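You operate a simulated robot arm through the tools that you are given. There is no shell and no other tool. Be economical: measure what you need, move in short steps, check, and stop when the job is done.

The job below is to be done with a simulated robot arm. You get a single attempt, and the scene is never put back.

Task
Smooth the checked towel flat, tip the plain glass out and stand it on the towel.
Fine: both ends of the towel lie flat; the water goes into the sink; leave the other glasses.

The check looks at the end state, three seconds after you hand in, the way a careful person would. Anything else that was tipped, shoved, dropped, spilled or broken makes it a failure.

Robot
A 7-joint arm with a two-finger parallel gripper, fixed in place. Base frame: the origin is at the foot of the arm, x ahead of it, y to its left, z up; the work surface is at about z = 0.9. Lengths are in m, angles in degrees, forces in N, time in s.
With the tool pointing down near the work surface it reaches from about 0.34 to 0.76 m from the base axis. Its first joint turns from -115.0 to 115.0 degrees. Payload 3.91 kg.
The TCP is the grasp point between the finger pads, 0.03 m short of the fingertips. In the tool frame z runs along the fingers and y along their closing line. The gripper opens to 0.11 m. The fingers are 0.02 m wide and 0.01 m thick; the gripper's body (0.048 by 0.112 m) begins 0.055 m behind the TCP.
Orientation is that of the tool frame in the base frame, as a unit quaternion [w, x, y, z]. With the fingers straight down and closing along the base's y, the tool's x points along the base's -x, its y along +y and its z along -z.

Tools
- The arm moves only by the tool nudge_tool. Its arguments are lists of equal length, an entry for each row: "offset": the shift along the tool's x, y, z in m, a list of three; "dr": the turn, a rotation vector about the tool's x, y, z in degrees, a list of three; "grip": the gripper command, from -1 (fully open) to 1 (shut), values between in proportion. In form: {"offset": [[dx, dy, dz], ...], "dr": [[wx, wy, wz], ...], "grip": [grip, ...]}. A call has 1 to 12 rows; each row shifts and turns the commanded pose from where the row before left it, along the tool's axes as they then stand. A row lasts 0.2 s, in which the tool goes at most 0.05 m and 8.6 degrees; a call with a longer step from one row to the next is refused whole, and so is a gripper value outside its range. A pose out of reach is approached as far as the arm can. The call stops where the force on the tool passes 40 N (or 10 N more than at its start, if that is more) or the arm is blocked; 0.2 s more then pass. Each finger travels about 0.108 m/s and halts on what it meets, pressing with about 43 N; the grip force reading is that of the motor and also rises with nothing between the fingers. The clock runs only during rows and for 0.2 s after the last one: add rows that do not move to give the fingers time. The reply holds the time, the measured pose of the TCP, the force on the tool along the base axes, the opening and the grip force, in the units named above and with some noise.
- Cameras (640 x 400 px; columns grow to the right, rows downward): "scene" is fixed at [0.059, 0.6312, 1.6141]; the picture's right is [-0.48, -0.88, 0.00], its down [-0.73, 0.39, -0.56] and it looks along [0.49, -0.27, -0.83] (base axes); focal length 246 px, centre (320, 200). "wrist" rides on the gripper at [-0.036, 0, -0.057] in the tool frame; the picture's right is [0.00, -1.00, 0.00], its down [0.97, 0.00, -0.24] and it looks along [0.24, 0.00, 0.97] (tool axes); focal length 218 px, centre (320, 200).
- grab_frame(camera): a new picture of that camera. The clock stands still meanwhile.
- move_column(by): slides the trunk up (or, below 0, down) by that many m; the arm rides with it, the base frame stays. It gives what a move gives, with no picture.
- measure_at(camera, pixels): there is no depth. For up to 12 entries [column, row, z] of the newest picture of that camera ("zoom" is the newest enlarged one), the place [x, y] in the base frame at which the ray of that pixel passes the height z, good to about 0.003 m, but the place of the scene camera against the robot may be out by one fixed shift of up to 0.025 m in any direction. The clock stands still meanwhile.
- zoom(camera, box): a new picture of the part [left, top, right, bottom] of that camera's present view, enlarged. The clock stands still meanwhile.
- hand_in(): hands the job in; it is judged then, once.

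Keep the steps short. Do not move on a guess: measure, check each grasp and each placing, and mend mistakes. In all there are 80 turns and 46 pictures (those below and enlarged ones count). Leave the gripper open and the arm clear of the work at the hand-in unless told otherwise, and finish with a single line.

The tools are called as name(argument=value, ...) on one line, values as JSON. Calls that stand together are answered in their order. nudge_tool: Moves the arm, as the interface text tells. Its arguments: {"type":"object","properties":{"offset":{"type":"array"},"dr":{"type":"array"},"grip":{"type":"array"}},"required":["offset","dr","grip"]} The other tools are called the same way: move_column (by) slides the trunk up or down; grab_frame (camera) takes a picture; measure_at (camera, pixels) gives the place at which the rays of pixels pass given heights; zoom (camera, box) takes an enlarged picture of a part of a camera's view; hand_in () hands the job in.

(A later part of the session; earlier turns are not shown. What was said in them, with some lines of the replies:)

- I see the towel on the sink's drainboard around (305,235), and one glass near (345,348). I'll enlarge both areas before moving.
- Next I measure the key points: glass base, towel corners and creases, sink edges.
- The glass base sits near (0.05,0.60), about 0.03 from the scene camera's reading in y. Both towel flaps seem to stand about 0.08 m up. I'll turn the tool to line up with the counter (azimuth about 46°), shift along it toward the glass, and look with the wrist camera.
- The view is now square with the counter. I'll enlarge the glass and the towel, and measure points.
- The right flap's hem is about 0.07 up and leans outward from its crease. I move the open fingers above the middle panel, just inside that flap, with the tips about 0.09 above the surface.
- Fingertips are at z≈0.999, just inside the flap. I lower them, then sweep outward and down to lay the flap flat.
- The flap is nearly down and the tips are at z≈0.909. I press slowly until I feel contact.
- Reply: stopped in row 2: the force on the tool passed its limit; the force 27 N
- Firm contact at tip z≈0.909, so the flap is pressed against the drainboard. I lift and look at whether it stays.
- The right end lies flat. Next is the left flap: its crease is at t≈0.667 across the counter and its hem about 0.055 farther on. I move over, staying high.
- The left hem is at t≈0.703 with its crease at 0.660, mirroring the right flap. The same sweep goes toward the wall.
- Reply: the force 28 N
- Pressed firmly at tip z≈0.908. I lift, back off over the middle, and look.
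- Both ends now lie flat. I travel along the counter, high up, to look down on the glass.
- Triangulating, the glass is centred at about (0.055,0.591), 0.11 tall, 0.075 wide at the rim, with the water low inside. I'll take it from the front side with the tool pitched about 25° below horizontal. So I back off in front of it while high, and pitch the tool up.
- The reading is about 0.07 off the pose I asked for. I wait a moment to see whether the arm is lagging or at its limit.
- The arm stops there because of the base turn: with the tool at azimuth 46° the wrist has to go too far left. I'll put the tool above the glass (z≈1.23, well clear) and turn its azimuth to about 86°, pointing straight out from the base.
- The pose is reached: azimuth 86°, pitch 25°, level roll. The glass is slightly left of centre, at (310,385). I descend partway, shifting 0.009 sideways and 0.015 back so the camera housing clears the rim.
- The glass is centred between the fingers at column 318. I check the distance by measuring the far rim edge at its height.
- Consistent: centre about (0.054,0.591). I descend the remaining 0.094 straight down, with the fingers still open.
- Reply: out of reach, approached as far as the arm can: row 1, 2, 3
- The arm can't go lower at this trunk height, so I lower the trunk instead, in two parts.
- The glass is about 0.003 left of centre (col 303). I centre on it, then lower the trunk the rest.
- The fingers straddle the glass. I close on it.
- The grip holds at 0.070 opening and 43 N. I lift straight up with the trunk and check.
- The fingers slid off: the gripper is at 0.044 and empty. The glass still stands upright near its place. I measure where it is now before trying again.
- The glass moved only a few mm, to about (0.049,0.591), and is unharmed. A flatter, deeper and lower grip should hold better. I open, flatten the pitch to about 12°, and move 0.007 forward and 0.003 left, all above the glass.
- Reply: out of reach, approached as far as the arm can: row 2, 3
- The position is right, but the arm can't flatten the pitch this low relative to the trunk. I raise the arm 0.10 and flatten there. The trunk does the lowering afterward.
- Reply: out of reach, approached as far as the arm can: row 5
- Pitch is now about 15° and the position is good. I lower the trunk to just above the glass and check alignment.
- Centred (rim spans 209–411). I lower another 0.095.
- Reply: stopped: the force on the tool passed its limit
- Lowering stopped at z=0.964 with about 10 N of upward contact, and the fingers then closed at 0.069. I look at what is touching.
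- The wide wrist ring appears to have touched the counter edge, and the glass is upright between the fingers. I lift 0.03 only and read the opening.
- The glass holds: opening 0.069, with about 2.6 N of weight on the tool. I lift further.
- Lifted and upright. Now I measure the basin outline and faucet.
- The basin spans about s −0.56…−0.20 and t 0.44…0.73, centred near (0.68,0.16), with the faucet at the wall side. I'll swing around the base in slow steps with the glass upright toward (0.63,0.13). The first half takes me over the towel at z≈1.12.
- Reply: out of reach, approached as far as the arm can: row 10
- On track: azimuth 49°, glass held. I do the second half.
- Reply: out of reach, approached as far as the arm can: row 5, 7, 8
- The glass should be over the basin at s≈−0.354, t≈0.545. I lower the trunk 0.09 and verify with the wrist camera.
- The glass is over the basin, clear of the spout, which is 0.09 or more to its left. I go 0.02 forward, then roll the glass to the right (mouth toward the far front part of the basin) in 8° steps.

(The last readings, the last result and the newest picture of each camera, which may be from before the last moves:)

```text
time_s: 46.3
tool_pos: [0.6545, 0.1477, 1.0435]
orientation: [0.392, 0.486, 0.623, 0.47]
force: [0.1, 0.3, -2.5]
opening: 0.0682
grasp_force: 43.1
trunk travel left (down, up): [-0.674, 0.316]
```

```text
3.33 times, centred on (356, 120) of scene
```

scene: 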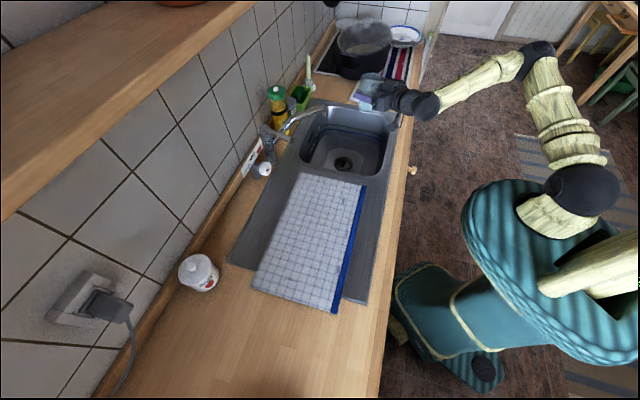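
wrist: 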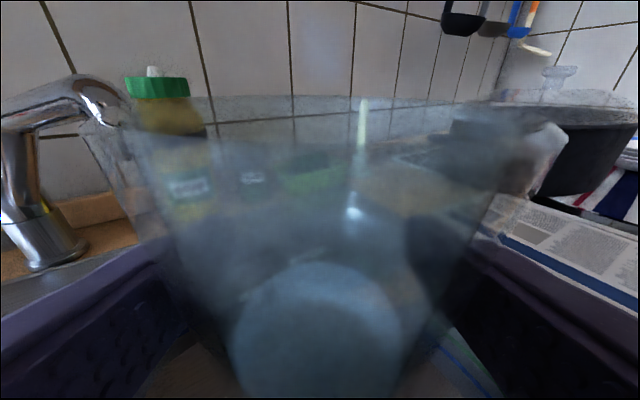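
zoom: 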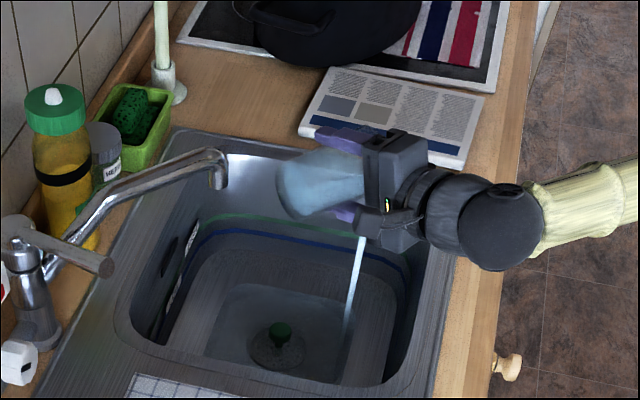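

A stream is running into the basin. I roll 44° further and hold so it empties.

nudge_tool(offset=[[0, 0, 0], [0, 0, 0], [0, 0, 0], [0, 0, 0], [0, 0, 0], [0, 0, 0], [0, 0, 0], [0, 0, 0], [0, 0, 0], [0, 0, 0], [0, 0, 0], [0, 0, 0]], dr=[[0, 0, 8], [0, 0, 8], [0, 0, 8], [0, 0, 8], [0, 0, 8], [0, 0, 4], [0, 0, 0], [0, 0, 0], [0, 0, 0], [0, 0, 0], [0, 0, 0], [0, 0, 0]], grip=[1, 1, 1, 1, 1, 1, 1, 1, 1, 1, 1, 1])

zoom(camera="scene", box=[260, 60, 452, 180])

```text
time_s: 48.9
tool_pos: [0.6624, 0.1202, 1.1035]
orientation: [0.201, 0.669, 0.402, 0.591]
force: [-0.2, -0.5, -3.0]
opening: 0.0685
grasp_force: 42.6
out of reach, approached as far as the arm can: row 2, 3, 4, 5, 6
trunk travel left (down, up): [-0.674, 0.316]
```

```text
3.33 times, centred on (356, 120) of scene
```

zoom: 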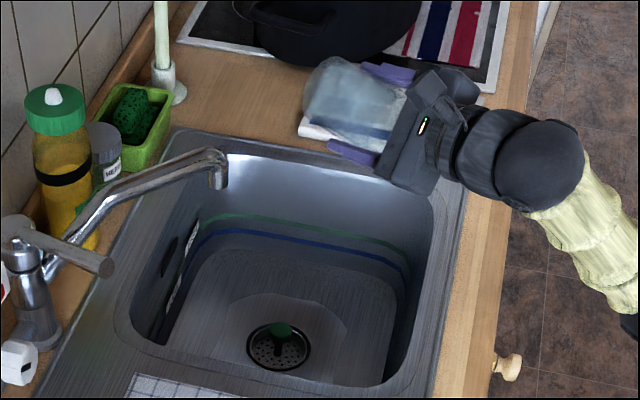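

The stream has ended, with the glass about 124° over. I roll back 96° and then read the orientation.

nudge_tool(offset=[[0, 0, 0], [0, 0, 0], [0, 0, 0], [0, 0, 0], [0, 0, 0], [0, 0, 0], [0, 0, 0], [0, 0, 0], [0, 0, 0], [0, 0, 0], [0, 0, 0], [0, 0, 0]], dr=[[0, 0, -8], [0, 0, -8], [0, 0, -8], [0, 0, -8], [0, 0, -8], [0, 0, -8], [0, 0, -8], [0, 0, -8], [0, 0, -8], [0, 0, -8], [0, 0, -8], [0, 0, -8]], grip=[1, 1, 1, 1, 1, 1, 1, 1, 1, 1, 1, 1])

```text
time_s: 51.5
tool_pos: [0.662, 0.1185, 1.0837]
orientation: [0.56, 0.163, 0.773, 0.25]
force: [0.3, 0.5, -2.6]
opening: 0.0685
grasp_force: 43.2
trunk travel left (down, up): [-0.674, 0.316]
```

A roll of about 36° remains. I undo it, and raise a little for the carry.

nudge_tool(offset=[[0, 0, 0], [0, 0, 0], [0, 0, 0], [0, 0, 0], [0, 0, 0], [0, 0, 0]], dr=[[0, 0, -7.2], [0, 0, -7.2], [0, 0, -7.2], [0, 0, -7.2], [0, 0, -7.2], [0, 0, 0]], grip=[1, 1, 1, 1, 1, 1])

grab_frame(camera="wrist")

```text
time_s: 52.9
tool_pos: [0.6618, 0.1183, 1.0832]
orientation: [0.61, -0.085, 0.785, 0.064]
force: [0.7, -0.1, -3.2]
opening: 0.0685
grasp_force: 42.6
trunk travel left (down, up): [-0.674, 0.316]
```

```text
8 pictures are left
```

wrist: 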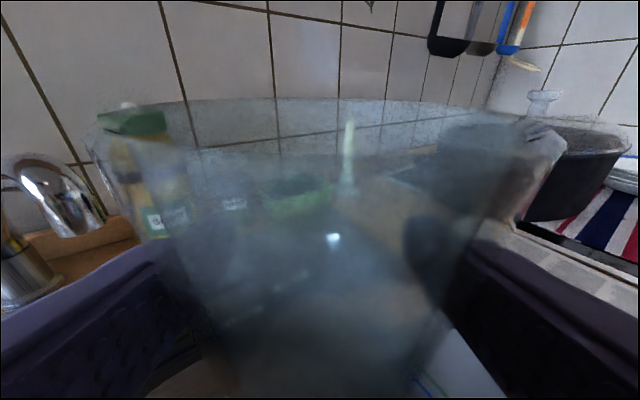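

The blue water disc is gone, so the glass is empty, upright and held. I pull back 0.07 from the faucet, then swing around toward the towel.

nudge_tool(offset=[[0.0087, 0, -0.0339], [0.0087, 0, -0.0339], [-0.0001, 0.0319, 0.0006], [-0.0001, 0.0319, 0.0006], [-0.0001, 0.0319, 0.0006], [-0.0001, 0.0319, 0.0006], [-0.0001, 0.0319, 0.0006], [-0.0001, 0.0319, 0.0006], [-0.0001, 0.0319, 0.0006], [-0.0001, 0.0319, 0.0006], [-0.0001, 0.0319, 0.0006], [-0.0001, 0.0319, 0.0006]], dr=[[0, 0, 0], [0, 0, 0], [-2.946, 0, -0.751], [-2.946, 0, -0.751], [-2.946, 0, -0.751], [-2.946, 0, -0.751], [-2.946, 0, -0.751], [-2.946, 0, -0.751], [-2.946, 0, -0.751], [-2.946, 0, -0.751], [-2.946, 0, -0.751], [-2.946, 0, -0.751]], grip=[1, 1, 1, 1, 1, 1, 1, 1, 1, 1, 1, 1])

```text
time_s: 55.5
tool_pos: [0.462, 0.3909, 1.0792]
orientation: [0.571, -0.287, 0.736, 0.223]
force: [-0.6, -0.4, -2.3]
opening: 0.0683
grasp_force: 42.5
trunk travel left (down, up): [-0.674, 0.316]
```

On track. I finish the swing over the middle of the towel.

nudge_tool(offset=[[-0.0006, 0.0319, 0.003], [-0.0006, 0.0319, 0.003], [-0.0006, 0.0319, 0.003], [-0.0006, 0.0319, 0.003], [0, 0, 0], [0, 0, 0]], dr=[[-2.946, 0, -0.751], [-2.946, 0, -0.751], [-2.946, 0, -0.751], [-2.946, 0, -0.751], [0, 0, 0], [0, 0, 0]], grip=[1, 1, 1, 1, 1, 1])

zoom(camera="scene", box=[240, 140, 432, 320])

```text
time_s: 56.9
tool_pos: [0.3759, 0.4848, 1.0809]
orientation: [0.546, -0.363, 0.701, 0.282]
force: [0.0, -0.5, -1.5]
opening: 0.0684
grasp_force: 42.4
trunk travel left (down, up): [-0.674, 0.316]
```

```text
2.22 times, centred on (336, 230) of scene
```

zoom: 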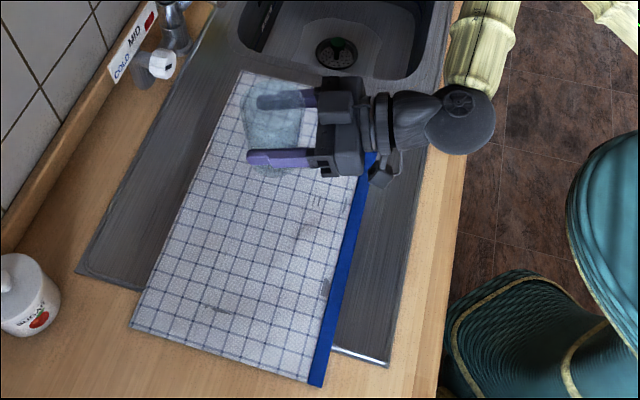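

The glass is over the middle panel at s≈0.07, t≈0.61, level. I lower the trunk 0.10, leaving the base just above the towel.

move_column(by=-0.1)

```text
time_s: 58.2
tool_pos: [0.3758, 0.484, 0.9807]
orientation: [0.545, -0.363, 0.702, 0.282]
force: [0.4, 0.5, -1.9]
opening: 0.0683
grasp_force: 43.0
trunk travel left (down, up): [-0.574, 0.416]
```

Still hanging free (−1.9 N). I lower in small steps until the weight comes off.

move_column(by=-0.006)

```text
time_s: 58.8
tool_pos: [0.3757, 0.4851, 0.974]
orientation: [0.545, -0.362, 0.702, 0.281]
force: [0.6, 0.1, -2.3]
opening: 0.0682
grasp_force: 42.2
trunk travel left (down, up): [-0.568, 0.422]
```

move_column(by=-0.004)

```text
time_s: 59.3
tool_pos: [0.375, 0.4853, 0.974]
orientation: [0.546, -0.363, 0.699, 0.284]
force: [-0.7, 2.3, 14.5]
opening: 0.0681
grasp_force: 43.2
trunk travel left (down, up): [-0.564, 0.426]
```

The base is on the towel at TCP z≈0.973 (force +14 N). I ease up 2 mm to relax the pressure, then look before releasing.

move_column(by=0.002)

grab_frame(camera="wrist")

```text
time_s: 59.8
tool_pos: [0.3754, 0.4839, 0.9742]
orientation: [0.545, -0.363, 0.701, 0.283]
force: [-0.9, 3.1, 11.0]
opening: 0.0681
grasp_force: 42.8
trunk travel left (down, up): [-0.566, 0.424]
```

```text
6 pictures are left
```

wrist: 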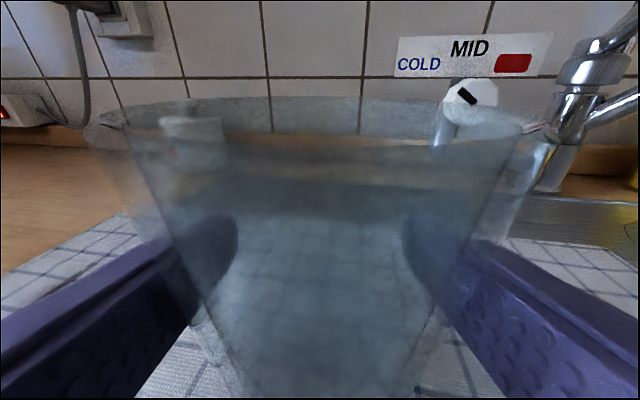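

The glass looks upright and rests on the towel. I open the fingers gradually.

nudge_tool(offset=[[0, 0, 0], [0, 0, 0], [0, 0, 0], [0, 0, 0], [0, 0, 0], [0, 0, 0]], dr=[[0, 0, 0], [0, 0, 0], [0, 0, 0], [0, 0, 0], [0, 0, 0], [0, 0, 0]], grip=[-0.26, -0.35, -0.5, -0.8, -1, -1])

```text
time_s: 61.2
tool_pos: [0.376, 0.4838, 0.9722]
orientation: [0.545, -0.363, 0.701, 0.282]
force: [0.1, -1.3, 1.0]
opening: 0.11
grasp_force: 0.1
trunk travel left (down, up): [-0.566, 0.424]
```

Released, with no load. I raise the trunk straight up 0.16 and look.

move_column(by=0.16)

grab_frame(camera="wrist")

```text
time_s: 63.0
tool_pos: [0.3777, 0.4857, 1.1326]
orientation: [0.545, -0.363, 0.701, 0.283]
force: [0.1, -0.1, -0.1]
opening: 0.1101
grasp_force: 0.0
trunk travel left (down, up): [-0.726, 0.264]
```

```text
5 pictures are left
```

wrist: 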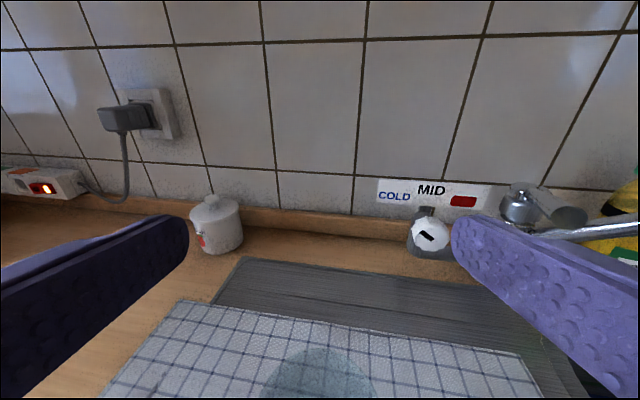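

The glass stands below on the towel. I back the arm off toward the base, above the glass height, and check with the scene camera.

nudge_tool(offset=[[-0.03, 0, -0.03], [0, 0, -0.035], [0, -0.03, -0.03], [0, -0.04, -0.02], [0, -0.04, 0], [0, -0.04, 0], [0, -0.04, 0], [0, 0, 0]], dr=[[0, 0, 0], [0, 0, 0], [0, 0, 0], [0, 0, 0], [0, 0, 0], [0, 0, 0], [0, 0, 0], [0, 0, 0]], grip=[-1, -1, -1, -1, -1, -1, -1, -1])

grab_frame(camera="scene")

zoom(camera="scene", box=[220, 140, 412, 320])

```text
time_s: 64.8
tool_pos: [0.4733, 0.2896, 1.1901]
orientation: [0.545, -0.363, 0.702, 0.281]
force: [-0.3, 0.0, -0.3]
opening: 0.11
grasp_force: 0.1
trunk travel left (down, up): [-0.726, 0.264]
```

```text
4 pictures are left
```

scene: 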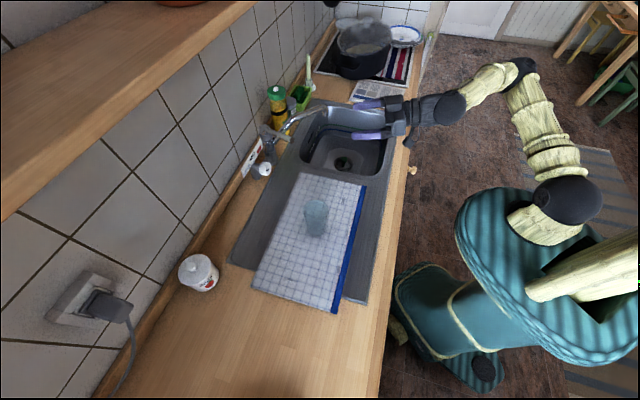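

```text
2.22 times, centred on (316, 230) of scene
```

zoom: 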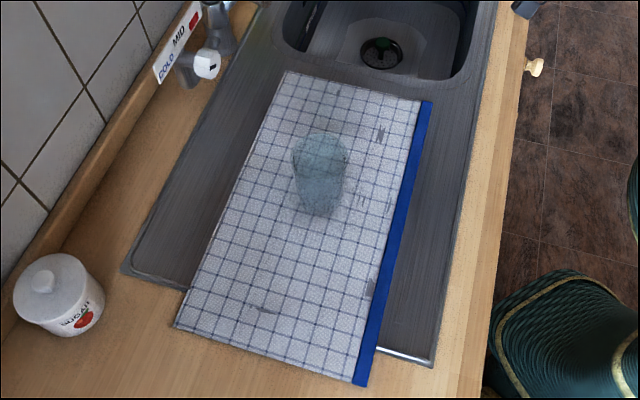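

The towel is flat at both ends, the glass stands empty and upright on it at (315,218), and nothing else has moved. The gripper is open and clear, so I hand in.

hand_in()

```text
The job is handed in.
```

The towel lies flat at both ends, the water went into the sink, and the plain glass stands empty and upright on the towel; my first grip slid off and moved the glass a few millimetres without tipping it, and I saw no other glasses.
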